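You operate a simulated robot arm through the tools that you are given. There is no shell and no other tool. Be economical: measure what you need, move in short steps, check, and stop when the job is done.

You are at the controls of a simulated two-armed robot. One attempt, no reset.

## Task
Wipe up the spill on the sideboard top with the pink cloth and put it back.

The check looks at the end state, three seconds after you hand in, the way a careful person would. Anything else that was tipped, shoved, dropped, spilled or broken makes it a failure. Flat cloth is picked up by pressing the open fingertips on it (5 to 10 N) and closing them slowly along it; thin cloth reads only 2 to 8 mm in the jaws.

## Robot
Two 7-joint arms with two-finger parallel grippers on one trunk, on a base that drives. Base frame: it is fixed to the floor where the robot stands at the start and does not move with it; the origin is under the middle of the robot, x ahead of it, y to its left, z up. Units: cm, rad, N and s.
The left shoulder is at the start at [7, 13.4, 120.1], the right one opposite. Payload 1.57 kg a hand.
Tool frame (each hand has its own): the origin (TCP) lies between the finger pads and is the grasp point; the fingertips stand 3 cm ahead of it; z points along the fingers, y is the line along which they close. Largest opening 8 cm; finger width 1.7, thickness 1.2; the body of the gripper, 4 by 8.2 cm, starts 8 cm behind the TCP.
Orientation is told as [roll, pitch, yaw] about the base's x, y, z axes, in that order, counted from this pose: with the fingers straight down and closing along the base's y, the tool's x points along the base's -x, its y along +y and its z along -z.

## Interface
- The arms move only by the tool nudge_tool. It takes "left_deltas", "right_deltas" or both (then of equal length, played together; a hand with none holds still); each is a list that holds one entry, the list of rows, each a list of 7 numbers: the shift along the base's x, y, z in units of 100 mm (1.0 is 100 mm), then the turn, a rotation vector about the base's x, y, z in units of 45 degrees (1.0 is 45 degrees), then the opening, from 0 (shut) to 1 (fully open). In form: [[[dx, dy, dz, ax, ay, az, hand], ...]]. A call has 1 to 20 rows; each row is the pose to reach, as a shift and turn from the pose commanded when the call began. A call with a number of a shift or a turn outside -1 to 1 is refused whole. Each row takes 0.2 s and may step no farther than 5 cm and 0.15 rad from the row before; otherwise, or with a gripper value out of range, the whole call is refused. A pose out of reach is approached as far as the arm can. The call stops where the force on the tool passes 40 N (or 10 N more than at its start, if that is more) or the arm is blocked; 0.2 s more then pass. Each finger travels about 15.3 cm/s and halts on what it meets, pressing with about 22 N; the grip force reading is that of the motor and also rises with nothing between the fingers. The clock runs only during rows and for 0.2 s after the last one: add rows that repeat a pose to give the fingers time. The reply holds the time, the measured pose of the TCP, the force on the tool along the base axes, the opening and the grip force, in the units named above and with some noise, and new pictures: "pictures" is both (left out), scene, wrist or none (wrist: the cameras of the hands that moved).
- Cameras (640 x 400 px; columns grow to the right, rows downward): "scene" is now at [12.43, 3.57, 141.55]; the picture's right is [0.42, -0.91, 0.00], its down [-0.64, -0.30, -0.71] and it looks along [0.65, 0.30, -0.70] (base axes); focal length 291 px, centre (320, 200). "left" rides on the left gripper at [7.2, 0.7, -12.2] in its tool frame; the picture's right is [-0.09, 1.00, 0.00], its down [-0.84, -0.08, -0.54] and it looks along [-0.54, -0.05, 0.84] (tool axes); focal length 238 px, centre (320, 200). "right" rides on the right gripper at [7.2, -0.7, -12.2] in its tool frame; the picture's right is [0.09, 1.00, 0.00], its down [-0.84, 0.08, -0.54] and it looks along [-0.54, 0.05, 0.84] (tool axes); focal length 238 px, centre (320, 200). There is no depth. A picture from a camera that has moved, and an enlarged one, comes with that camera's place and axes in the base frame and with its lens.
- slide_trunk(by): slides the trunk up (or, below 0, down) by that many cm; the arms and the scene camera ride with it, the base frame stays. It gives what a move gives, with no picture.
- roll_base(legs): drives the robot by 1 to 6 legs, each [ahead, left, turn to the left] in cm, cm and rad, along the robot's own axes; the way and the turn of a leg run together, so that a leg with both is an arc; at most 150 cm and 3.142 rad a leg. The arms and the cameras ride along, it lands a little off, and it stops where it bumps. It gives what a move gives, and a new picture of the scene camera.
- pan_tilt(pan, tilt): turns the head with the scene camera to pan (to the left, within 1.501 rad either way) and tilt (down, from -0.506 to 1.204), counted from straight ahead of the robot. It gives what a move gives, and a new picture of the scene camera.
- close_up(camera, box): a new picture of the part [left, top, right, bottom] of that camera's present view, enlarged. It takes no simulated time.
- job_done(): hands the job in; it is judged then, once.

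Work in short steps. Places have to be worked out from the pictures, the camera data and where the tool is seen: move nearer, look again, correct. Check each grasp and each placing, and mend what went wrong. You have 120 turns and 170 pictures in all, those below and enlarged ones among them. Open the grippers and draw the arms clear of the work before you hand the job in, unless the task says otherwise; then end with one line.

The tools are called after "Emit:" as a command line: name --argument value ..., lists and objects as JSON in quotes. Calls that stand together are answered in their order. nudge_tool: Moves the arms, as the interface text tells. Its arguments: {"type":"object","properties":{"left_deltas":{"type":"array"},"right_deltas":{"type":"array"},"pictures":{"type":"string","enum":["both","scene","wrist","none"]}},"required":[]} The other tools are called the same way: slide_trunk (by) slides the trunk up or down; roll_base (legs) drives the base; pan_tilt (pan, tilt) turns the head that bears the scene camera; close_up (camera, box) takes an enlarged picture of a part of a camera's view; job_done () hands the job in.

At the start:

```text
clock: 0.0
left_eef_pos: [38.87, 37.51, 116.3]
left_orientation: [-0.001, 0.001, -0.001]
left_ft_force: [-0.5, 1.3, 0.2]
left_gripper_width: 8.01
left_grip_force: 0.1
right_eef_pos: [44.51, -5.04, 109.57]
right_orientation: [0.0, -0.001, -0.002]
right_ft_force: [-0.8, 0.7, 0.2]
right_gripper_width: 8.01
right_grip_force: 0.1
trunk travel left (down, up): [-77.5, 16.5]
robot x, y, heading: [-0.06, 0.26, 0.001]
head pan, tilt: [0.436, 0.777]
```

scene: 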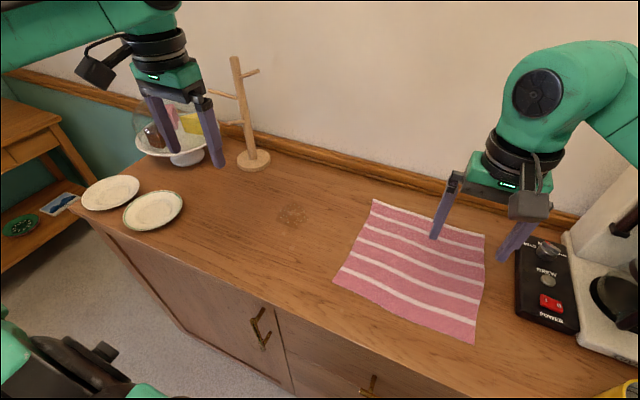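
right: 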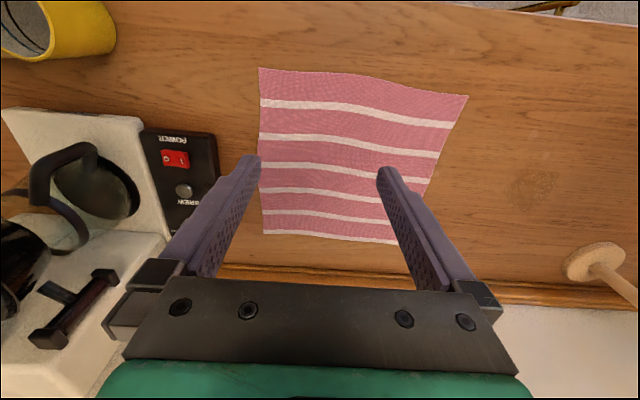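
left: 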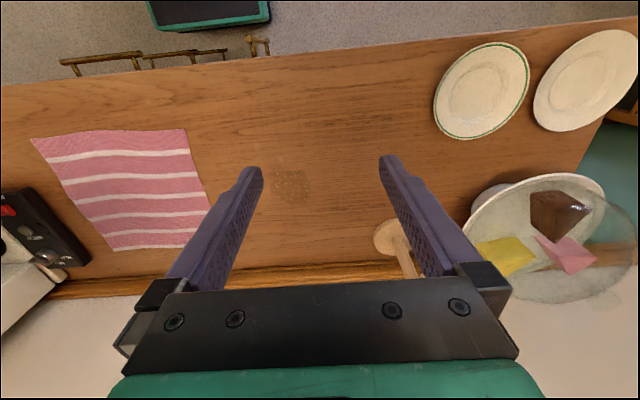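

I'll zoom in on the spill and on the cloth before planning anything.

Emit:
close_up --camera "scene" --box '[240, 180, 340, 250]'

Emit:
close_up --camera "scene" --box '[320, 180, 500, 350]'

Emit:
close_up --camera "left" --box '[240, 140, 350, 220]'

```text
5.71 times, centred on (290, 215) of scene
camera zoom: at [12.43, 3.57, 141.55], right [0.42, -0.91, 0.0], down [-0.64, -0.3, -0.71], along [0.65, 0.3, -0.7], focal length 1663 px, centre (491, 114)
```

zoom: 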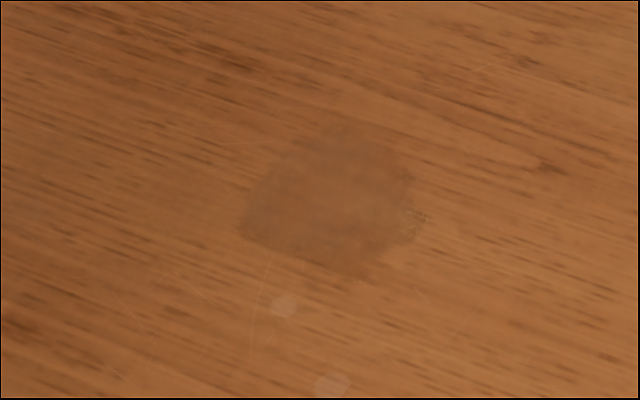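

```text
2.35 times, centred on (410, 265) of scene
camera zoom: at [12.43, 3.57, 141.55], right [0.42, -0.91, 0.0], down [-0.64, -0.3, -0.71], along [0.65, 0.3, -0.7], focal length 685 px, centre (108, 47)
```

zoom: 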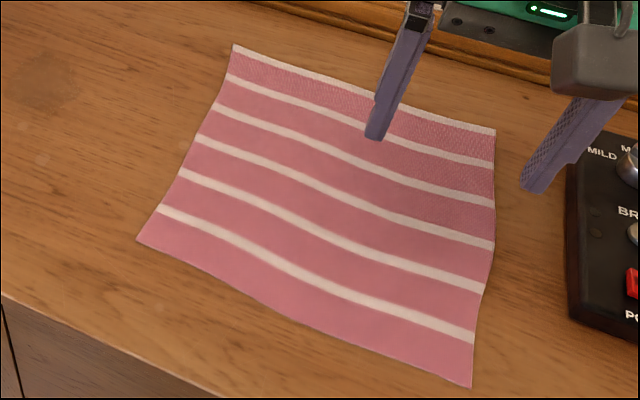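

```text
5.00 times, centred on (295, 180) of left
camera zoom: at [31.64, 38.17, 128.44], right [0.09, 1.0, 0.0], down [0.84, -0.08, 0.54], along [0.54, -0.05, -0.84], focal length 1192 px, centre (445, 300)
```

zoom: 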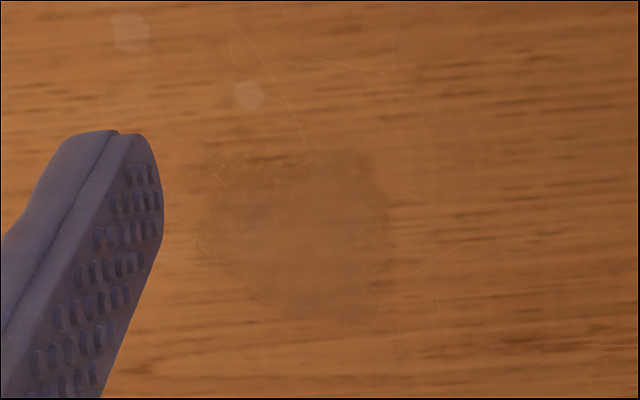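

The spill is about 7 cm across, near (57, 32). The cloth lies at roughly x 43..73, y -15..15. The spill is at the edge of the left hand's reach, so I'll drive ahead a little.

Emit:
roll_base --legs '[[9, 4, 0]]'

```text
clock: 1.3
left_eef_pos: [47.16, 40.27, 116.14]
left_orientation: [-0.003, 0.004, -0.03]
left_ft_force: [0.0, 0.3, 0.9]
left_gripper_width: 8.01
left_grip_force: 0.1
right_eef_pos: [51.73, -2.46, 109.4]
right_orientation: [-0.003, 0.002, -0.031]
right_ft_force: [0.1, -0.2, 0.3]
right_gripper_width: 8.01
right_grip_force: 0.0
trunk travel left (down, up): [-77.5, 16.5]
robot x, y, heading: [7.07, 4.15, -0.031]
head pan, tilt: [0.436, 0.777]
stopped in leg 1: the robot was blocked; the commanded pose is now the measured one
camera scene: at [19.76, 7.19, 141.51], right [0.39, -0.92, 0.0], down [-0.65, -0.28, -0.71], along [0.65, 0.28, -0.7], focal length 291 px, centre (320, 200)
```

scene: 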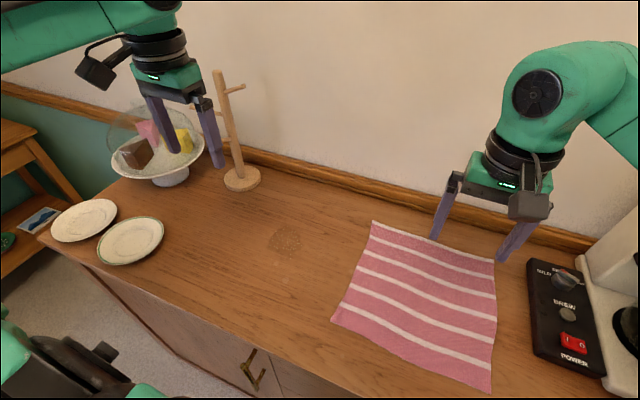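

The base was blocked at x = 7, by the sideboard front, and nothing on top seems disturbed. The spill is at (57, 33) and the cloth at x 43..72, y -15..15. I'll pinch the cloth's left edge with the left hand and its right edge with the right, so I can slide it flat across and back. Both hands go over the cloth first.

Emit:
nudge_tool --left_deltas '[[[0.25, -0.25, -0.15, 0, 0, 0, 1], [0.5, -0.5, -0.3, 0, 0, 0, 1], [0.75, -0.75, -0.45, 0, 0, 0, 1], [0.98, -1, -0.6, 0, 0, 0, 1]]]' --right_deltas '[[[0.13, -0.22, -0.25, 0, 0, 0, 0.6], [0.26, -0.44, -0.5, 0, 0, 0, 0.6], [0.4, -0.66, -0.75, 0, 0, 0, 0.6], [0.53, -0.87, -1, 0, 0, 0, 0.6]]]' --pictures "none"

Emit:
nudge_tool --left_deltas '[[[0, -0.25, -0.25, 0, 0, 0, 0.6], [0, -0.5, -0.5, 0, 0, 0, 0.6], [0, -0.75, -0.75, 0, 0, 0, 0.6], [0, -1, -1, 0, 0, 0, 0.6]]]' --pictures "none"

Emit:
nudge_tool --left_deltas '[[[0, -0.25, -0.1, 0, 0, 0, 0.6], [0, -0.5, -0.2, 0, 0, 0, 0.6], [0, -0.75, -0.4, 0, 0, 0, 0.6], [0, -1, -0.5, 0, 0, 0, 0.6]]]' --right_deltas '[[[0, 0, -0.2, 0, 0, 0, 0.6], [0, 0, -0.5, 0, 0, 0, 0.6], [0, 0, -0.7, 0, 0, 0, 0.6], [0, 0, -0.9, 0, 0, 0, 0.6]]]'

```text
clock: 2.3
left_eef_pos: [57.0, 29.9, 109.97]
left_orientation: [0.001, 0.003, -0.028]
left_ft_force: [-0.2, -0.8, -0.3]
left_gripper_width: 7.98
left_grip_force: 0.0
right_eef_pos: [56.95, -11.47, 99.19]
right_orientation: [0.001, 0.004, -0.029]
right_ft_force: [1.0, -0.2, -0.7]
right_gripper_width: 4.79
right_grip_force: 0.1
trunk travel left (down, up): [-77.5, 16.5]
robot x, y, heading: [6.98, 3.89, -0.028]
head pan, tilt: [0.436, 0.777]
```

```text
clock: 3.3
left_eef_pos: [56.89, 19.83, 100.12]
left_orientation: [0.0, 0.002, -0.029]
left_ft_force: [0.1, 0.3, 0.2]
left_gripper_width: 4.81
left_grip_force: 0.1
right_eef_pos: [56.64, -11.27, 99.41]
right_orientation: [0.0, 0.002, -0.033]
right_ft_force: [0.5, -0.4, 0.2]
right_gripper_width: 4.8
right_grip_force: 0.1
trunk travel left (down, up): [-77.5, 16.5]
robot x, y, heading: [6.73, 3.88, -0.031]
head pan, tilt: [0.436, 0.777]
```

```text
clock: 4.3
left_eef_pos: [53.84, 13.4, 97.07]
left_orientation: [-0.001, -0.007, -0.029]
left_ft_force: [-0.9, 0.3, 0.2]
left_gripper_width: 4.78
left_grip_force: 0.0
left hand out of reach, approached as far as the arm can: row 3, 4
right_eef_pos: [56.56, -11.18, 91.28]
right_orientation: [0.005, -0.012, -0.033]
right_ft_force: [6.6, -2.6, 27.4]
right_gripper_width: 4.83
right_grip_force: 0.3
trunk travel left (down, up): [-77.5, 16.5]
robot x, y, heading: [6.85, 3.86, -0.025]
head pan, tilt: [0.436, 0.777]
camera scene: at [18.86, 7.1, 141.68], right [0.39, -0.92, 0.0], down [-0.64, -0.28, -0.72], along [0.66, 0.28, -0.7], focal length 291 px, centre (320, 200)
camera right: at [49.17, -11.63, 103.38], right [-0.06, 1.0, 0.0], down [0.83, 0.05, 0.55], along [0.55, 0.04, -0.83], focal length 238 px, centre (320, 200)
camera left: at [46.65, 14.34, 109.15], right [0.12, 0.99, 0.0], down [0.83, -0.1, 0.55], along [0.54, -0.07, -0.84], focal length 238 px, centre (320, 200)
```

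scene: 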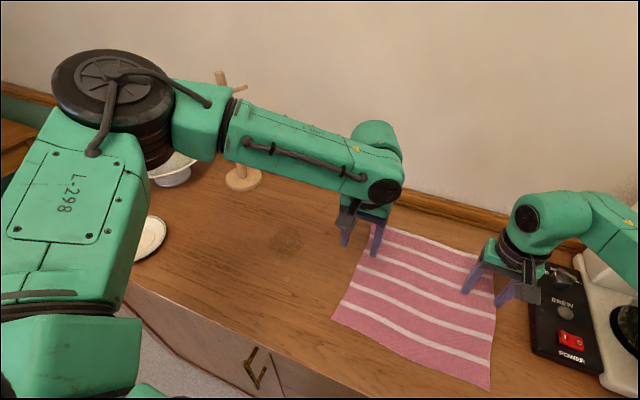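
right: 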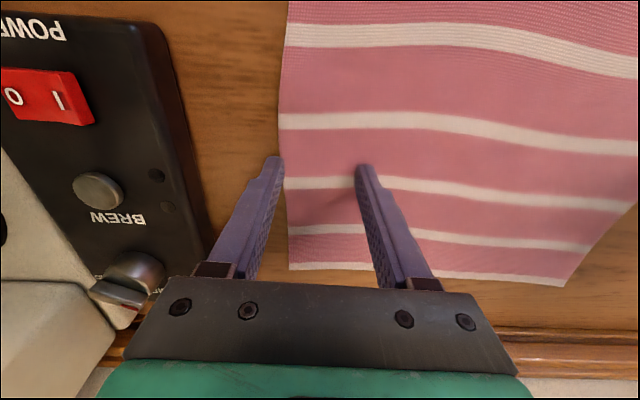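
left: 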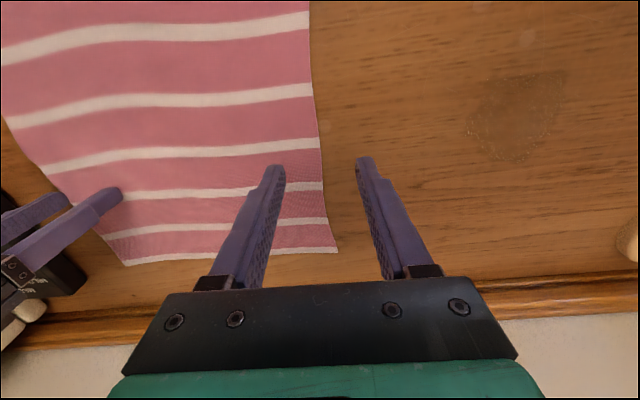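

The right fingers met the cloth with 27 N at TCP z ≈ 91.3, so the top is really near z ≈ 88. With that height all three cameras agree: spill at (54, 30.5), cloth x 41..67.5, y -13.5..14. The left arm is at its limit here, so I'll lift the right hand and shift the base to the right.

Emit:
nudge_tool --right_deltas '[[[0, 0, 0.2, 0, 0, 0, 0.6], [0, 0, 0.5, 0, 0, 0, 0.6], [0, 0, 0.8, 0, 0, 0, 0.6]]]' --left_deltas '[[[0, 0.1, 0.2, 0, 0, 0, 0.6], [0, 0.2, 0.5, 0, 0, 0, 0.6], [0, 0.3, 0.8, 0, 0, 0, 0.6]]]' --pictures "none"

Emit:
roll_base --legs '[[-1.5, -9, 0.03]]'

```text
clock: 5.1
left_eef_pos: [54.21, 16.61, 104.68]
left_orientation: [0.0, 0.002, -0.029]
left_ft_force: [-0.2, -0.1, 0.3]
left_gripper_width: 4.79
left_grip_force: 0.0
right_eef_pos: [56.72, -11.3, 98.5]
right_orientation: [-0.001, 0.0, -0.031]
right_ft_force: [0.4, 0.3, 0.2]
right_gripper_width: 4.78
right_grip_force: 0.0
trunk travel left (down, up): [-77.5, 16.5]
robot x, y, heading: [6.99, 4.02, -0.03]
head pan, tilt: [0.436, 0.777]
```

```text
clock: 6.2
left_eef_pos: [52.23, 9.21, 104.7]
left_orientation: [-0.002, 0.002, -0.001]
left_ft_force: [0.0, 0.1, 0.7]
left_gripper_width: 4.81
left_grip_force: 0.0
right_eef_pos: [55.6, -18.64, 98.56]
right_orientation: [-0.001, 0.0, 0.0]
right_ft_force: [0.4, -0.7, -0.2]
right_gripper_width: 4.8
right_grip_force: 0.0
trunk travel left (down, up): [-77.5, 16.5]
robot x, y, heading: [5.16, -5.42, 0.001]
head pan, tilt: [0.436, 0.777]
camera scene: at [17.77, -1.25, 141.54], right [0.42, -0.91, 0.0], down [-0.64, -0.3, -0.71], along [0.65, 0.3, -0.7], focal length 291 px, centre (320, 200)
```

scene: 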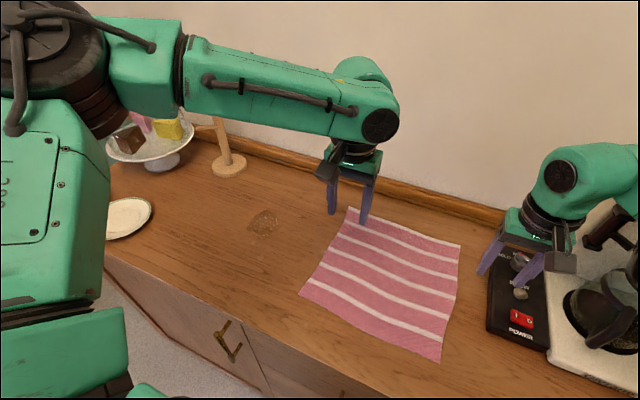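

The cloth sits at x 41..67.7, y -13.3..14.1. I'll take both hands to just above its left and right edges at x = 54.

Emit:
nudge_tool --left_deltas '[[[0.05, 0.03, -0.25, 0, 0, 0, 0.5], [0.1, 0.07, -0.5, 0, 0, 0, 0.5], [0.15, 0.1, -0.75, 0, 0, 0, 0.5], [0.2, 0.13, -1, 0, 0, 0, 0.5], [0.2, 0.13, -1, 0, 0, 0, 0.5]]]' --right_deltas '[[[-0.05, 0.22, 0, 0, 0, 0, 0.5], [-0.1, 0.44, 0, 0, 0, 0, 0.5], [-0.15, 0.66, -0.2, 0, 0, 0, 0.5], [-0.15, 0.85, -0.4, 0, 0, 0, 0.5], [-0.15, 0.85, -0.4, 0, 0, 0, 0.5]]]'

```text
clock: 7.4
left_eef_pos: [54.19, 10.33, 94.79]
left_orientation: [0.0, -0.001, 0.0]
left_ft_force: [0.3, -0.2, 0.5]
left_gripper_width: 4.01
left_grip_force: 0.0
right_eef_pos: [54.03, -10.25, 94.53]
right_orientation: [0.001, 0.0, 0.001]
right_ft_force: [-0.1, 0.0, -0.7]
right_gripper_width: 4.03
right_grip_force: 0.1
trunk travel left (down, up): [-77.5, 16.5]
robot x, y, heading: [5.41, -5.26, 0.002]
head pan, tilt: [0.436, 0.777]
camera scene: at [17.68, -1.57, 141.56], right [0.42, -0.91, 0.0], down [-0.63, -0.3, -0.71], along [0.65, 0.3, -0.7], focal length 291 px, centre (320, 200)
camera right: at [46.77, -10.86, 106.88], right [-0.09, 1.0, 0.0], down [0.84, 0.08, 0.54], along [0.54, 0.05, -0.84], focal length 238 px, centre (320, 200)
camera left: at [47.06, 10.93, 106.89], right [0.09, 1.0, 0.0], down [0.84, -0.08, 0.54], along [0.54, -0.05, -0.84], focal length 238 px, centre (320, 200)
```

scene: 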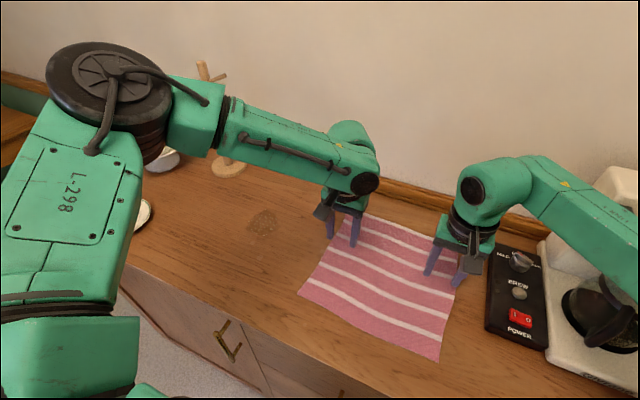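
right: 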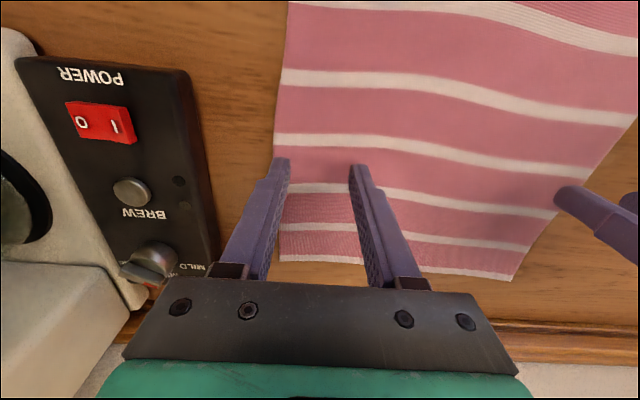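
left: 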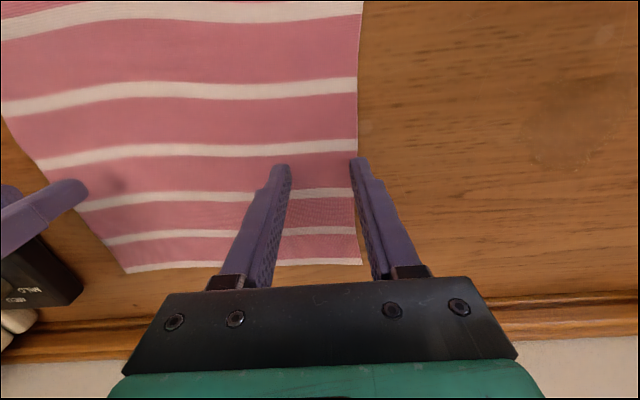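

The wrist views put the cloth edges at y ≈ 13.3 and -13.9. I'll shift both hands slightly inward and lower until the fingertips press lightly.

Emit:
nudge_tool --left_deltas '[[[0, -0.1, -0.1, 0, 0, 0, 0.5], [0, -0.1, -0.2, 0, 0, 0, 0.5], [0, -0.1, -0.28, 0, 0, 0, 0.5], [0, -0.1, -0.34, 0, 0, 0, 0.5], [0, -0.1, -0.37, 0, 0, 0, 0.5], [0, -0.1, -0.37, 0, 0, 0, 0.5]]]' --right_deltas '[[[0, 0.06, -0.1, 0, 0, 0, 0.5], [0, 0.06, -0.2, 0, 0, 0, 0.5], [0, 0.06, -0.28, 0, 0, 0, 0.5], [0, 0.06, -0.32, 0, 0, 0, 0.5], [0, 0.06, -0.35, 0, 0, 0, 0.5], [0, 0.06, -0.35, 0, 0, 0, 0.5]]]' --pictures "wrist"

```text
clock: 8.8
left_eef_pos: [53.36, 10.12, 91.96]
left_orientation: [-0.002, 0.0, 0.0]
left_ft_force: [-0.3, 0.0, -0.5]
left_gripper_width: 4.0
left_grip_force: 0.1
left hand out of reach, approached as far as the arm can: row 2, 3, 4, 5, 6
right_eef_pos: [54.09, -9.69, 91.03]
right_orientation: [-0.001, -0.001, 0.002]
right_ft_force: [0.0, -0.6, 10.0]
right_gripper_width: 4.01
right_grip_force: 0.1
trunk travel left (down, up): [-77.5, 16.5]
robot x, y, heading: [5.26, -5.34, -0.001]
head pan, tilt: [0.436, 0.777]
camera right: at [46.72, -10.27, 103.48], right [-0.09, 1.0, 0.0], down [0.84, 0.08, 0.54], along [0.54, 0.05, -0.84], focal length 238 px, centre (320, 200)
camera left: at [46.08, 10.76, 104.11], right [0.09, 1.0, 0.0], down [0.84, -0.08, 0.54], along [0.54, -0.05, -0.84], focal length 238 px, centre (320, 200)
```

right: 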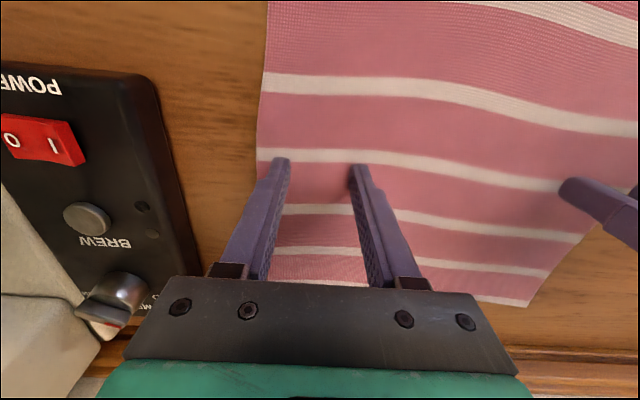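
left: 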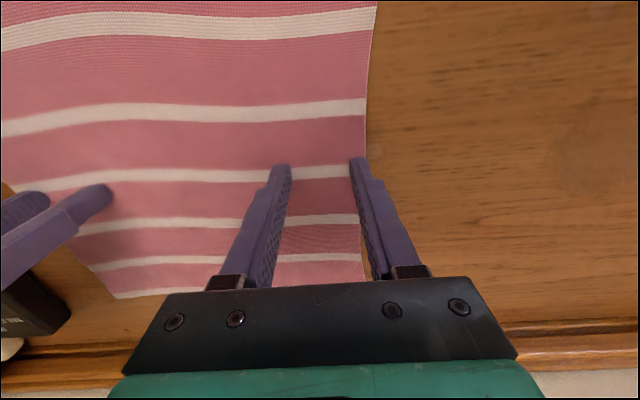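

The right hand presses at 10 N, but the left arm is at its limit at z = 92. I'll raise both hands and lower the trunk by the same amount to give the left arm room.

Emit:
nudge_tool --left_deltas '[[[0.03, 0, 0.3, 0, 0, 0, 0.5], [0.06, 0, 0.6, 0, 0, 0, 0.5], [0.06, 0, 0.95, 0, 0, 0, 0.5]]]' --right_deltas '[[[0, 0, 0.35, 0, 0, 0, 0.5], [0, 0, 0.7, 0, 0, 0, 0.5], [0, 0, 1, 0, 0, 0, 0.5]]]' --pictures "none"

Emit:
slide_trunk --by -8

```text
clock: 9.6
left_eef_pos: [53.78, 10.18, 101.54]
left_orientation: [0.001, 0.002, 0.001]
left_ft_force: [-0.7, 0.3, 0.0]
left_gripper_width: 4.0
left_grip_force: 0.0
right_eef_pos: [53.97, -9.56, 101.01]
right_orientation: [-0.001, 0.0, 0.001]
right_ft_force: [-0.3, 0.2, -1.1]
right_gripper_width: 4.02
right_grip_force: 0.1
trunk travel left (down, up): [-77.5, 16.5]
robot x, y, heading: [5.47, -4.94, 0.002]
head pan, tilt: [0.436, 0.777]
```

```text
clock: 10.8
left_eef_pos: [53.78, 10.19, 93.41]
left_orientation: [0.0, 0.0, 0.001]
left_ft_force: [0.4, -1.5, 0.6]
left_gripper_width: 4.01
left_grip_force: 0.0
right_eef_pos: [54.02, -9.57, 92.91]
right_orientation: [-0.001, 0.0, 0.0]
right_ft_force: [-0.4, -0.2, 0.0]
right_gripper_width: 4.01
right_grip_force: 0.0
trunk travel left (down, up): [-69.5, 24.5]
robot x, y, heading: [5.29, -5.0, -0.002]
head pan, tilt: [0.436, 0.777]
```

The trunk is down 8 cm and both hands hover about 2 cm above the cloth. I'll lower again until they press.

Emit:
nudge_tool --left_deltas '[[[0, -0.08, -0.06, 0, 0, 0, 0.5], [0, -0.08, -0.12, 0, 0, 0, 0.5], [0, -0.08, -0.18, 0, 0, 0, 0.5], [0, -0.08, -0.22, 0, 0, 0, 0.5], [0, -0.08, -0.24, 0, 0, 0, 0.5], [0, -0.08, -0.24, 0, 0, 0, 0.5]]]' --right_deltas '[[[0, 0, -0.06, 0, 0, 0, 0.5], [0, 0, -0.1, 0, 0, 0, 0.5], [0, 0, -0.14, 0, 0, 0, 0.5], [0, 0, -0.17, 0, 0, 0, 0.5], [0, 0, -0.18, 0, 0, 0, 0.5], [0, 0, -0.18, 0, 0, 0, 0.5]]]' --pictures "wrist"

```text
clock: 12.2
left_eef_pos: [53.84, 9.4, 91.18]
left_orientation: [0.002, 0.0, -0.001]
left_ft_force: [0.5, -0.1, 4.8]
left_gripper_width: 4.01
left_grip_force: 0.1
right_eef_pos: [53.84, -9.57, 91.14]
right_orientation: [-0.001, 0.0, -0.001]
right_ft_force: [-0.2, -0.6, -0.1]
right_gripper_width: 3.99
right_grip_force: 0.0
trunk travel left (down, up): [-69.5, 24.5]
robot x, y, heading: [5.17, -4.89, 0.002]
head pan, tilt: [0.436, 0.777]
camera right: at [46.72, -10.23, 103.53], right [-0.09, 1.0, 0.0], down [0.84, 0.08, 0.54], along [0.54, 0.05, -0.84], focal length 238 px, centre (320, 200)
camera left: at [46.74, 9.98, 103.31], right [0.09, 1.0, 0.0], down [0.84, -0.08, 0.54], along [0.54, -0.05, -0.84], focal length 238 px, centre (320, 200)
```

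right: 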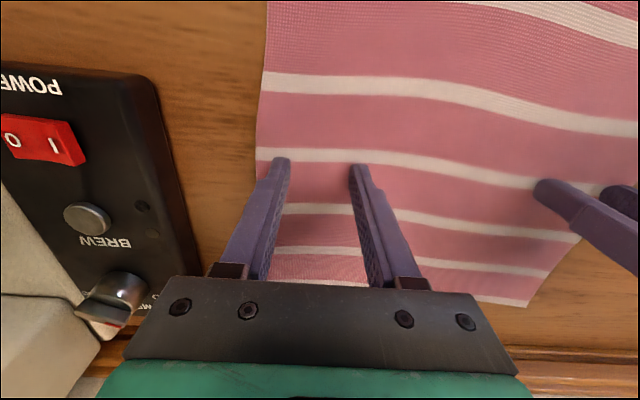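
left: 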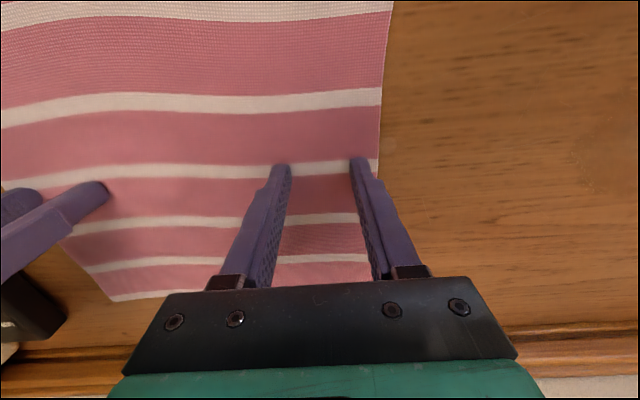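

The left presses at 4.8 N and the right is just short of contact. I'll press a bit more with both and close slowly.

Emit:
nudge_tool --left_deltas '[[[0, 0, -0.01, 0, 0, 0, 0.5], [0, 0, -0.02, 0, 0, 0, 0.5], [0, 0, -0.02, 0, 0, 0, 0.45], [0, 0, -0.02, 0, 0, 0, 0.4], [0, 0, -0.02, 0, 0, 0, 0.35], [0, 0, -0.02, 0, 0, 0, 0.3], [0, 0, -0.02, 0, 0, 0, 0.25], [0, 0, -0.02, 0, 0, 0, 0.2], [0, 0, -0.02, 0, 0, 0, 0.15], [0, 0, -0.02, 0, 0, 0, 0.1], [0, 0, -0.02, 0, 0, 0, 0.05], [0, 0, -0.02, 0, 0, 0, 0], [0, 0, -0.02, 0, 0, 0, 0], [0, 0, -0.02, 0, 0, 0, 0]]]' --right_deltas '[[[0, 0, -0.02, 0, 0, 0, 0.5], [0, 0, -0.035, 0, 0, 0, 0.5], [0, 0, -0.035, 0, 0, 0, 0.45], [0, 0, -0.035, 0, 0, 0, 0.4], [0, 0, -0.035, 0, 0, 0, 0.35], [0, 0, -0.035, 0, 0, 0, 0.3], [0, 0, -0.035, 0, 0, 0, 0.25], [0, 0, -0.035, 0, 0, 0, 0.2], [0, 0, -0.035, 0, 0, 0, 0.15], [0, 0, -0.035, 0, 0, 0, 0.1], [0, 0, -0.035, 0, 0, 0, 0.05], [0, 0, -0.035, 0, 0, 0, 0], [0, 0, -0.035, 0, 0, 0, 0], [0, 0, -0.035, 0, 0, 0, 0]]]'

```text
clock: 15.2
left_eef_pos: [53.45, 9.2, 91.18]
left_orientation: [-0.001, -0.002, -0.001]
left_ft_force: [-0.5, -8.3, 13.4]
left_gripper_width: 0.2
left_grip_force: 21.8
right_eef_pos: [53.53, -9.65, 91.2]
right_orientation: [0.002, -0.007, 0.0]
right_ft_force: [1.4, 4.5, 27.3]
right_gripper_width: 0.62
right_grip_force: 21.9
trunk travel left (down, up): [-69.5, 24.5]
robot x, y, heading: [5.33, -5.06, -0.003]
head pan, tilt: [0.436, 0.777]
camera scene: at [17.06, -1.64, 133.63], right [0.42, -0.91, 0.0], down [-0.63, -0.29, -0.72], along [0.65, 0.3, -0.7], focal length 291 px, centre (320, 200)
camera right: at [46.24, -10.32, 103.43], right [-0.09, 1.0, 0.0], down [0.83, 0.08, 0.55], along [0.54, 0.05, -0.84], focal length 238 px, centre (320, 200)
camera left: at [46.25, 9.86, 103.26], right [0.09, 1.0, 0.0], down [0.83, -0.08, 0.55], along [0.54, -0.05, -0.84], focal length 238 px, centre (320, 200)
```

scene: 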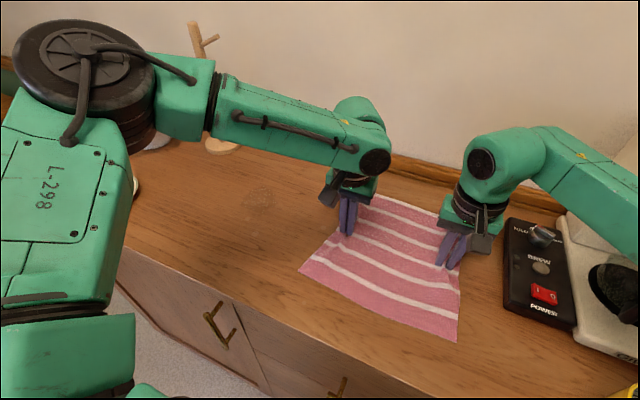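
right: 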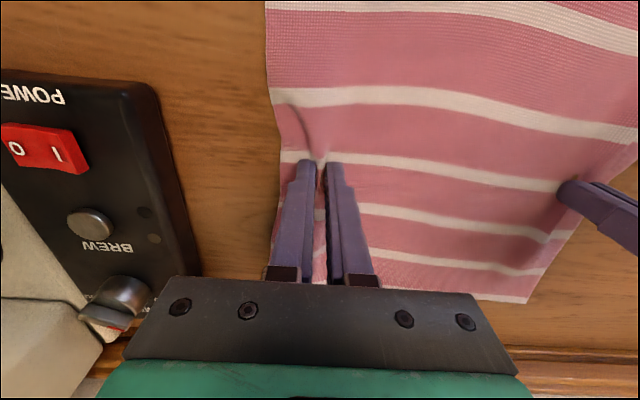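
left: 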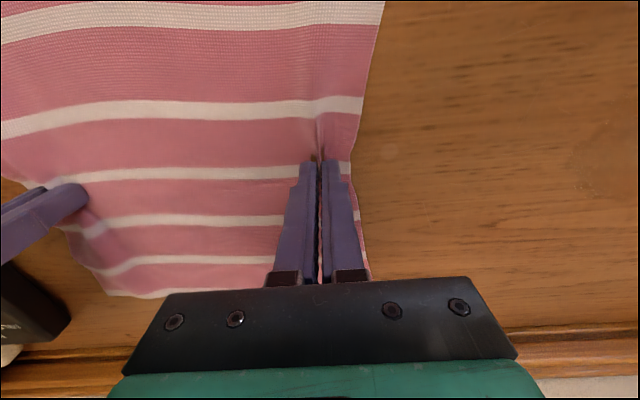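

Both hands have the cloth, reading 2 mm on the left and 6 mm on the right. I'll ease the pressure and slide both hands together toward the spill in +y.

Emit:
nudge_tool --left_deltas '[[[0, 0, 0.02, 0, 0, 0, 0], [0, 0.1, 0.03, 0, 0, 0, 0], [0, 0.25, 0.03, 0, 0, 0, 0], [0, 0.4, 0.03, 0, 0, 0, 0], [0, 0.55, 0.03, 0, 0, 0, 0], [0, 0.7, 0.03, 0, 0, 0, 0], [0, 0.85, 0.03, 0, 0, 0, 0], [0, 1, 0.03, 0, 0, 0, 0]]]' --right_deltas '[[[0, 0, 0.03, 0, 0, 0, 0], [0, 0.1, 0.05, 0, 0, 0, 0], [0, 0.25, 0.05, 0, 0, 0, 0], [0, 0.4, 0.05, 0, 0, 0, 0], [0, 0.55, 0.05, 0, 0, 0, 0], [0, 0.7, 0.05, 0, 0, 0, 0], [0, 0.85, 0.05, 0, 0, 0, 0], [0, 1, 0.05, 0, 0, 0, 0]]]'

```text
clock: 17.0
left_eef_pos: [53.87, 19.45, 91.21]
left_orientation: [-0.001, 0.002, 0.001]
left_ft_force: [0.3, -7.9, -0.4]
left_gripper_width: 0.19
left_grip_force: 22.0
right_eef_pos: [53.9, 0.56, 91.44]
right_orientation: [-0.002, 0.0, 0.001]
right_ft_force: [0.5, 8.3, -1.2]
right_gripper_width: 0.61
right_grip_force: 22.4
trunk travel left (down, up): [-69.5, 24.5]
robot x, y, heading: [5.05, -5.25, 0.001]
head pan, tilt: [0.436, 0.777]
camera scene: at [17.72, -1.36, 133.55], right [0.42, -0.91, 0.0], down [-0.64, -0.3, -0.71], along [0.65, 0.3, -0.7], focal length 291 px, centre (320, 200)
camera right: at [46.75, -0.15, 103.71], right [-0.09, 1.0, 0.0], down [0.84, 0.08, 0.54], along [0.54, 0.05, -0.84], focal length 238 px, centre (320, 200)
camera left: at [46.74, 20.1, 103.35], right [0.09, 1.0, 0.0], down [0.84, -0.08, 0.54], along [0.54, -0.05, -0.84], focal length 238 px, centre (320, 200)
```

scene: 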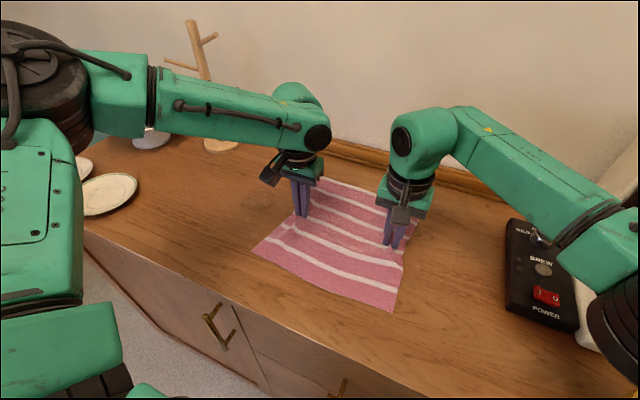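
right: 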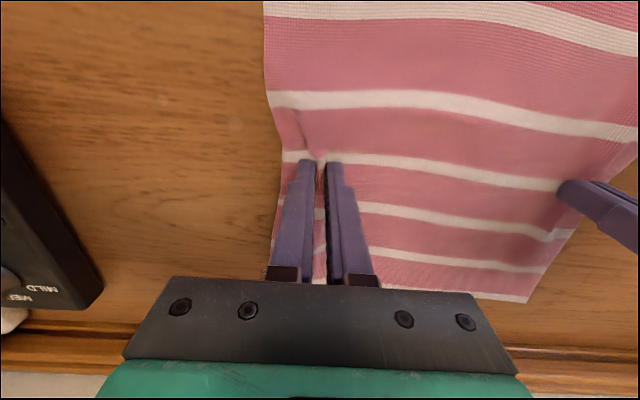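
left: 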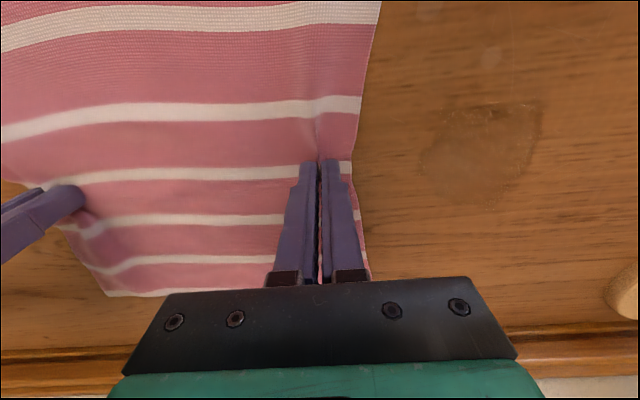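

The cloth slides flat with both hands. The spill reads (54.1, 30.4) from the left camera. I'll continue another 10 cm, with the left hand pressing the cloth down.

Emit:
nudge_tool --left_deltas '[[[0, 0.1, -0.02, 0, 0, 0, 0], [0, 0.25, -0.03, 0, 0, 0, 0], [0, 0.4, -0.03, 0, 0, 0, 0], [0, 0.55, -0.03, 0, 0, 0, 0], [0, 0.7, -0.03, 0, 0, 0, 0], [0, 0.85, -0.03, 0, 0, 0, 0], [0, 1, -0.03, 0, 0, 0, 0]]]' --right_deltas '[[[0, 0.1, 0, 0, 0, 0, 0], [0, 0.25, 0, 0, 0, 0, 0], [0, 0.4, 0, 0, 0, 0, 0], [0, 0.55, 0, 0, 0, 0, 0], [0, 0.7, 0, 0, 0, 0, 0], [0, 0.85, 0, 0, 0, 0, 0], [0, 1, 0, 0, 0, 0, 0]]]'

```text
clock: 18.6
left_eef_pos: [53.75, 28.81, 91.18]
left_orientation: [-0.004, -0.002, -0.005]
left_ft_force: [-1.5, -32.0, 13.0]
left_gripper_width: 0.21
left_grip_force: 22.0
right_eef_pos: [53.05, 8.96, 91.5]
right_orientation: [0.01, -0.002, 0.005]
right_ft_force: [1.9, 26.6, 0.1]
right_gripper_width: 0.75
right_grip_force: 22.1
right hand out of reach, approached as far as the arm can: row 6, 7
trunk travel left (down, up): [-69.5, 24.5]
robot x, y, heading: [5.24, -5.07, -0.003]
head pan, tilt: [0.436, 0.777]
camera scene: at [17.51, -1.8, 133.58], right [0.42, -0.91, 0.0], down [-0.63, -0.29, -0.72], along [0.65, 0.3, -0.7], focal length 291 px, centre (320, 200)
camera right: at [45.8, 8.2, 103.82], right [-0.1, 1.0, 0.01], down [0.84, 0.07, 0.55], along [0.54, 0.06, -0.84], focal length 238 px, centre (320, 200)
camera left: at [46.58, 29.58, 103.28], right [0.1, 1.0, 0.0], down [0.84, -0.08, 0.54], along [0.54, -0.06, -0.84], focal length 238 px, centre (320, 200)
```

scene: 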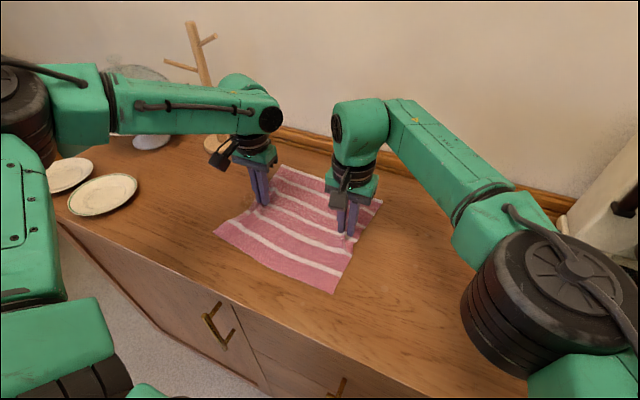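
right: 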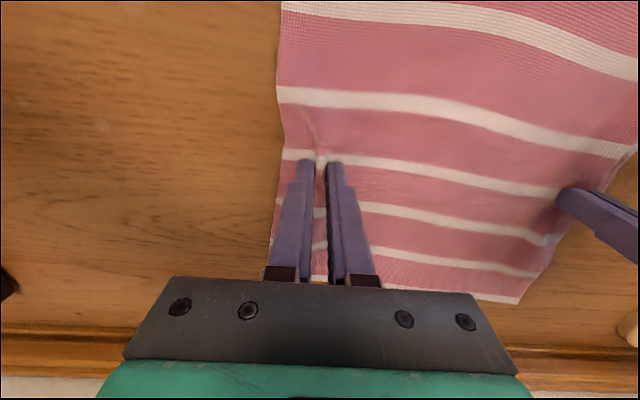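
left: 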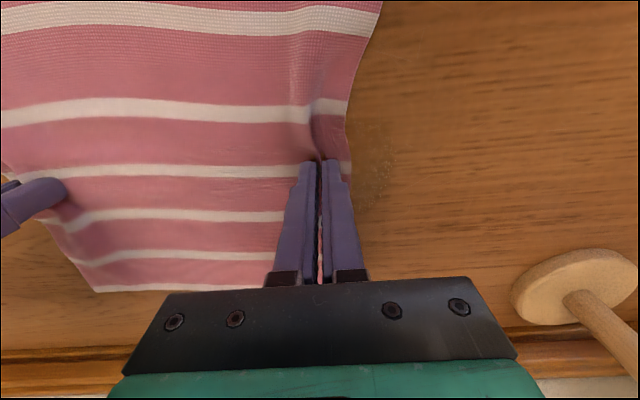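

The right arm hit its inner limit and the cloth is under about 30 N of tension. I'll ease the hands 1 cm together. Then I'll use the base to move both hands left over the spill.

Emit:
nudge_tool --left_deltas '[[[0, -0.06, 0, 0, 0, 0, 0], [0, -0.1, 0, 0, 0, 0, 0], [0, -0.1, 0, 0, 0, 0, 0]]]' --pictures "none"

Emit:
roll_base --legs '[[0, 7, 0]]'

```text
clock: 19.4
left_eef_pos: [53.6, 28.28, 91.16]
left_orientation: [0.001, -0.003, -0.001]
left_ft_force: [0.5, -9.8, 22.4]
left_gripper_width: 0.21
left_grip_force: 22.0
right_eef_pos: [53.06, 8.87, 91.38]
right_orientation: [0.0, -0.002, 0.0]
right_ft_force: [0.7, 17.9, -0.9]
right_gripper_width: 0.69
right_grip_force: 22.1
trunk travel left (down, up): [-69.5, 24.5]
robot x, y, heading: [5.21, -4.78, 0.0]
head pan, tilt: [0.436, 0.777]
```

```text
clock: 20.4
left_eef_pos: [53.81, 35.37, 91.16]
left_orientation: [-0.001, -0.005, 0.0]
left_ft_force: [1.3, -16.9, 20.4]
left_gripper_width: 0.25
left_grip_force: 22.4
right_eef_pos: [53.09, 15.97, 91.49]
right_orientation: [0.0, -0.004, 0.0]
right_ft_force: [0.9, 15.7, 0.3]
right_gripper_width: 0.66
right_grip_force: 22.5
trunk travel left (down, up): [-69.5, 24.5]
robot x, y, heading: [5.07, 1.87, 0.002]
head pan, tilt: [0.436, 0.777]
camera scene: at [17.36, 5.53, 133.6], right [0.42, -0.91, 0.0], down [-0.63, -0.3, -0.72], along [0.65, 0.3, -0.7], focal length 291 px, centre (320, 200)
```

scene: 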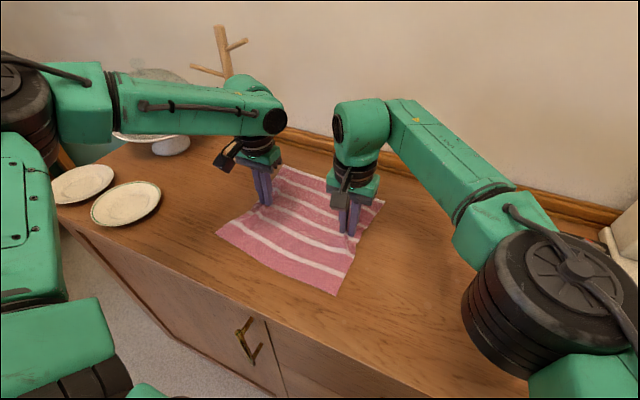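

The cloth now covers the spill with the left fingers at (53.8, 35.4), pressing at about 20 N. I'll scrub in a zigzag over x ±3.5, y 27..35, with both hands moving together.

Emit:
nudge_tool --left_deltas '[[[-0.18, -0.05, 0, 0, 0, 0, 0], [-0.36, -0.05, 0, 0, 0, 0, 0], [-0.36, -0.25, 0, 0, 0, 0, 0], [-0.36, -0.45, 0, 0, 0, 0, 0], [-0.36, -0.65, 0, 0, 0, 0, 0], [-0.36, -0.85, 0, 0, 0, 0, 0], [-0.18, -0.85, 0, 0, 0, 0, 0], [-0.18, -0.65, 0, 0, 0, 0, 0], [-0.18, -0.45, 0, 0, 0, 0, 0], [-0.18, -0.25, 0, 0, 0, 0, 0], [-0.18, -0.05, 0, 0, 0, 0, 0], [0, -0.05, 0, 0, 0, 0, 0], [0, -0.25, 0, 0, 0, 0, 0], [0, -0.45, 0, 0, 0, 0, 0], [0, -0.65, 0, 0, 0, 0, 0], [0, -0.85, 0, 0, 0, 0, 0]]]' --right_deltas '[[[-0.18, -0.05, 0, 0, 0, 0, 0], [-0.36, -0.05, 0, 0, 0, 0, 0], [-0.36, -0.25, 0, 0, 0, 0, 0], [-0.36, -0.45, 0, 0, 0, 0, 0], [-0.36, -0.65, 0, 0, 0, 0, 0], [-0.36, -0.85, 0, 0, 0, 0, 0], [-0.18, -0.85, 0, 0, 0, 0, 0], [-0.18, -0.65, 0, 0, 0, 0, 0], [-0.18, -0.45, 0, 0, 0, 0, 0], [-0.18, -0.25, 0, 0, 0, 0, 0], [-0.18, -0.05, 0, 0, 0, 0, 0], [0, -0.05, 0, 0, 0, 0, 0], [0, -0.25, 0, 0, 0, 0, 0], [0, -0.45, 0, 0, 0, 0, 0], [0, -0.65, 0, 0, 0, 0, 0], [0, -0.85, 0, 0, 0, 0, 0]]]'

```text
clock: 23.8
left_eef_pos: [53.75, 26.61, 91.02]
left_orientation: [0.001, -0.005, 0.0]
left_ft_force: [-1.1, -6.1, 19.7]
left_gripper_width: 0.18
left_grip_force: 22.2
right_eef_pos: [53.22, 7.48, 91.34]
right_orientation: [0.001, -0.003, -0.001]
right_ft_force: [0.5, 15.0, -0.3]
right_gripper_width: 0.65
right_grip_force: 21.9
trunk travel left (down, up): [-69.5, 24.5]
robot x, y, heading: [5.3, 1.87, -0.003]
head pan, tilt: [0.436, 0.777]
camera scene: at [17.46, 5.44, 133.59], right [0.42, -0.91, 0.0], down [-0.63, -0.29, -0.72], along [0.65, 0.3, -0.7], focal length 291 px, centre (320, 200)
camera right: at [45.87, 6.77, 103.7], right [-0.09, 1.0, 0.0], down [0.83, 0.08, 0.54], along [0.54, 0.05, -0.84], focal length 238 px, centre (320, 200)
camera left: at [46.58, 27.36, 103.25], right [0.09, 1.0, 0.0], down [0.83, -0.08, 0.55], along [0.54, -0.05, -0.84], focal length 238 px, centre (320, 200)
```

scene: 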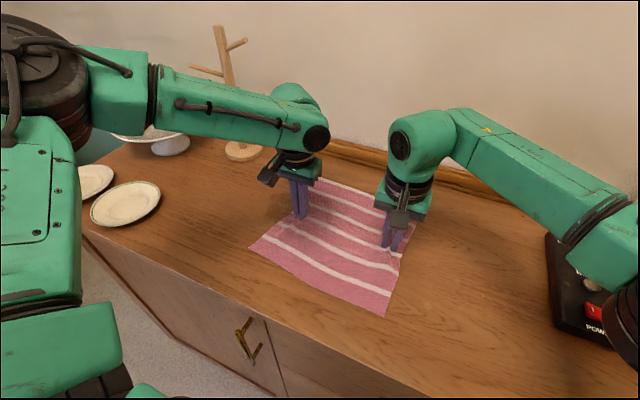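
right: 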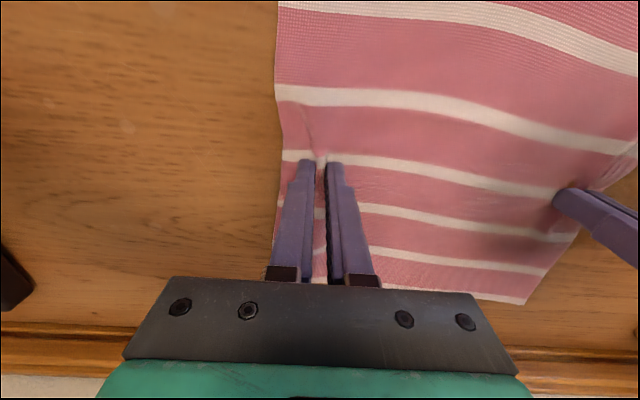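
left: 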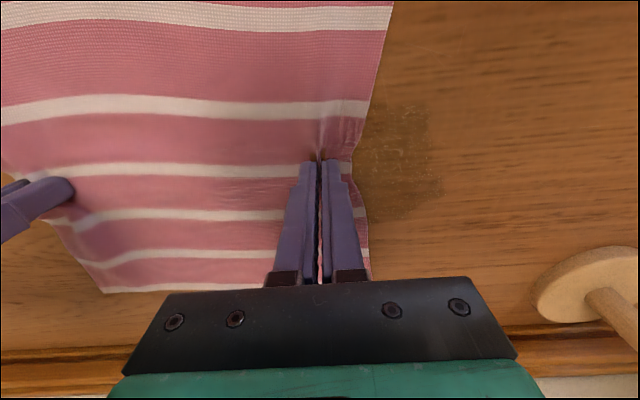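

Emit:
close_up --camera "left" --box '[340, 80, 480, 240]'

```text
2.50 times, centred on (410, 160) of left
camera zoom: at [46.58, 27.36, 103.25], right [0.09, 1.0, 0.0], down [0.83, -0.08, 0.55], along [0.54, -0.05, -0.84], focal length 596 px, centre (95, 300)
```

zoom: 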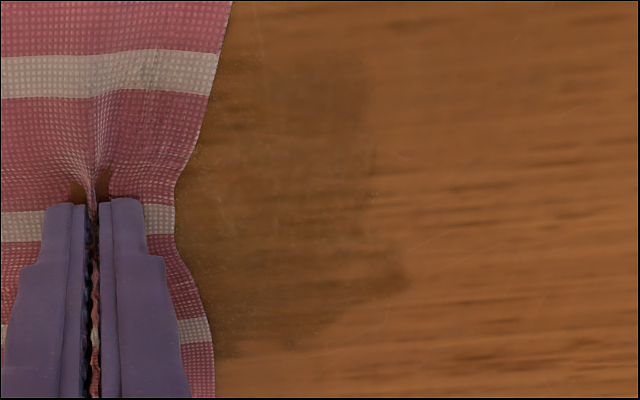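

The stain is partly taken up but some remains, out to about y 35 and x 58. I'll continue the zigzag on the far-x side.

Emit:
nudge_tool --left_deltas '[[[0.12, 0, 0, 0, 0, 0, 0], [0.12, 0.2, 0, 0, 0, 0, 0], [0.12, 0.4, 0, 0, 0, 0, 0], [0.12, 0.6, 0, 0, 0, 0, 0], [0.12, 0.8, 0, 0, 0, 0, 0], [0.12, 0.95, 0, 0, 0, 0, 0], [0.27, 0.95, 0, 0, 0, 0, 0], [0.27, 0.75, 0, 0, 0, 0, 0], [0.27, 0.55, 0, 0, 0, 0, 0], [0.27, 0.35, 0, 0, 0, 0, 0], [0.27, 0.15, 0, 0, 0, 0, 0], [0.27, 0, 0, 0, 0, 0, 0], [0.42, 0, 0, 0, 0, 0, 0], [0.42, 0.2, 0, 0, 0, 0, 0], [0.42, 0.4, 0, 0, 0, 0, 0], [0.42, 0.6, 0, 0, 0, 0, 0], [0.42, 0.8, 0, 0, 0, 0, 0], [0.2, 0.8, 0, 0, 0, 0, 0], [0, 0.8, 0, 0, 0, 0, 0]]]' --right_deltas '[[[0.1, 0, 0, 0, 0, 0, 0], [0.1, 0.2, 0, 0, 0, 0, 0], [0.1, 0.4, 0, 0, 0, 0, 0], [0.1, 0.6, 0, 0, 0, 0, 0], [0.05, 0.8, 0, 0, 0, 0, 0], [0, 0.88, 0, 0, 0, 0, 0], [0.05, 0.88, 0, 0, 0, 0, 0], [0.1, 0.75, 0, 0, 0, 0, 0], [0.2, 0.55, 0, 0, 0, 0, 0], [0.2, 0.35, 0, 0, 0, 0, 0], [0.2, 0.15, 0, 0, 0, 0, 0], [0.2, 0, 0, 0, 0, 0, 0], [0.3, 0, 0, 0, 0, 0, 0], [0.3, 0.2, 0, 0, 0, 0, 0], [0.3, 0.4, 0, 0, 0, 0, 0], [0.2, 0.6, 0, 0, 0, 0, 0], [0.1, 0.8, 0, 0, 0, 0, 0], [0, 0.8, 0, 0, 0, 0, 0], [0, 0.8, 0, 0, 0, 0, 0]]]' --pictures "none"

Emit:
nudge_tool --left_deltas '[[[-0.15, -0.05, 0, 0, 0, 0, 0], [-0.3, -0.05, 0, 0, 0, 0, 0], [-0.45, -0.05, 0, 0, 0, 0, 0], [-0.45, -0.25, 0, 0, 0, 0, 0], [-0.45, -0.45, 0, 0, 0, 0, 0], [-0.45, -0.65, 0, 0, 0, 0, 0], [-0.45, -0.9, 0, 0, 0, 0, 0], [-0.28, -0.9, 0, 0, 0, 0, 0], [-0.28, -0.6, 0, 0, 0, 0, 0], [-0.28, -0.3, 0, 0, 0, 0, 0], [-0.28, 0, 0, 0, 0, 0, 0], [-0.1, 0, 0, 0, 0, 0, 0], [-0.1, -0.3, 0, 0, 0, 0, 0], [-0.1, -0.6, 0, 0, 0, 0, 0], [-0.1, -0.9, 0, 0, 0, 0, 0], [-0.1, -1, 0, 0, 0, 0, 0]]]' --right_deltas '[[[-0.15, -0.05, 0, 0, 0, 0, 0], [-0.3, -0.05, 0, 0, 0, 0, 0], [-0.45, -0.05, 0, 0, 0, 0, 0], [-0.45, -0.25, 0, 0, 0, 0, 0], [-0.45, -0.45, 0, 0, 0, 0, 0], [-0.45, -0.65, 0, 0, 0, 0, 0], [-0.45, -0.9, 0, 0, 0, 0, 0], [-0.28, -0.9, 0, 0, 0, 0, 0], [-0.28, -0.6, 0, 0, 0, 0, 0], [-0.28, -0.3, 0, 0, 0, 0, 0], [-0.28, 0, 0, 0, 0, 0, 0], [-0.1, 0, 0, 0, 0, 0, 0], [-0.1, -0.3, 0, 0, 0, 0, 0], [-0.1, -0.6, 0, 0, 0, 0, 0], [-0.1, -0.9, 0, 0, 0, 0, 0], [-0.1, -1, 0, 0, 0, 0, 0]]]'

```text
clock: 27.8
left_eef_pos: [53.87, 34.88, 91.15]
left_orientation: [-0.003, -0.004, 0.0]
left_ft_force: [3.9, -16.8, 12.6]
left_gripper_width: 0.19
left_grip_force: 21.8
right_eef_pos: [53.31, 15.52, 91.36]
right_orientation: [0.0, -0.003, -0.001]
right_ft_force: [0.9, 15.8, 0.4]
right_gripper_width: 0.65
right_grip_force: 21.9
right hand out of reach, approached as far as the arm can: row 7, 17
trunk travel left (down, up): [-69.5, 24.5]
robot x, y, heading: [5.57, 1.8, -0.001]
head pan, tilt: [0.436, 0.777]
```

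```text
clock: 31.2
left_eef_pos: [52.8, 24.91, 91.23]
left_orientation: [-0.004, -0.009, -0.001]
left_ft_force: [0.8, -8.8, 22.7]
left_gripper_width: 0.19
left_grip_force: 22.4
right_eef_pos: [52.19, 5.55, 91.48]
right_orientation: [0.003, -0.004, 0.003]
right_ft_force: [0.5, 16.2, 0.3]
right_gripper_width: 0.65
right_grip_force: 21.5
trunk travel left (down, up): [-69.5, 24.5]
robot x, y, heading: [5.12, 1.49, -0.001]
head pan, tilt: [0.436, 0.777]
camera scene: at [17.4, 5.64, 133.6], right [0.42, -0.91, 0.0], down [-0.63, -0.3, -0.72], along [0.65, 0.3, -0.7], focal length 291 px, centre (320, 200)
camera right: at [44.81, 4.87, 103.82], right [-0.09, 1.0, 0.0], down [0.83, 0.08, 0.55], along [0.54, 0.05, -0.84], focal length 238 px, centre (320, 200)
camera left: at [45.61, 25.57, 103.23], right [0.09, 1.0, 0.0], down [0.83, -0.08, 0.55], along [0.55, -0.05, -0.84], focal length 238 px, centre (320, 200)
```

scene: 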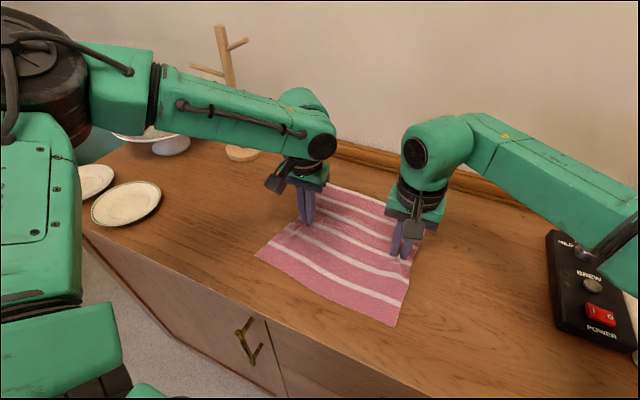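
right: 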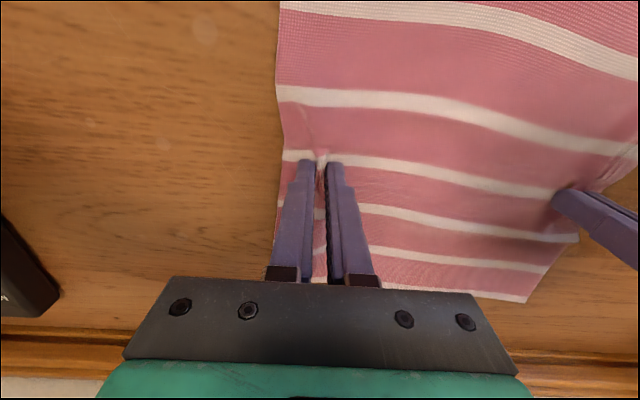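
left: 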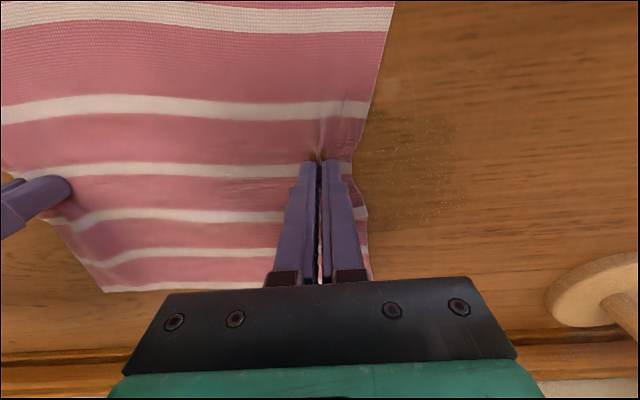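

Emit:
close_up --camera "left" --box '[340, 60, 520, 240]'

```text
2.22 times, centred on (430, 150) of left
camera zoom: at [45.61, 25.57, 103.23], right [0.09, 1.0, 0.0], down [0.83, -0.08, 0.55], along [0.55, -0.05, -0.84], focal length 530 px, centre (76, 311)
```

zoom: 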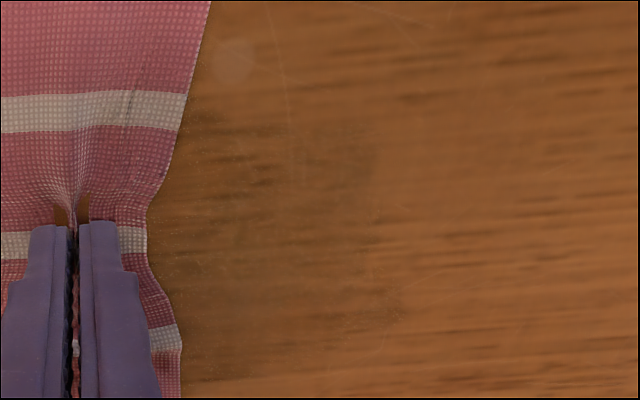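

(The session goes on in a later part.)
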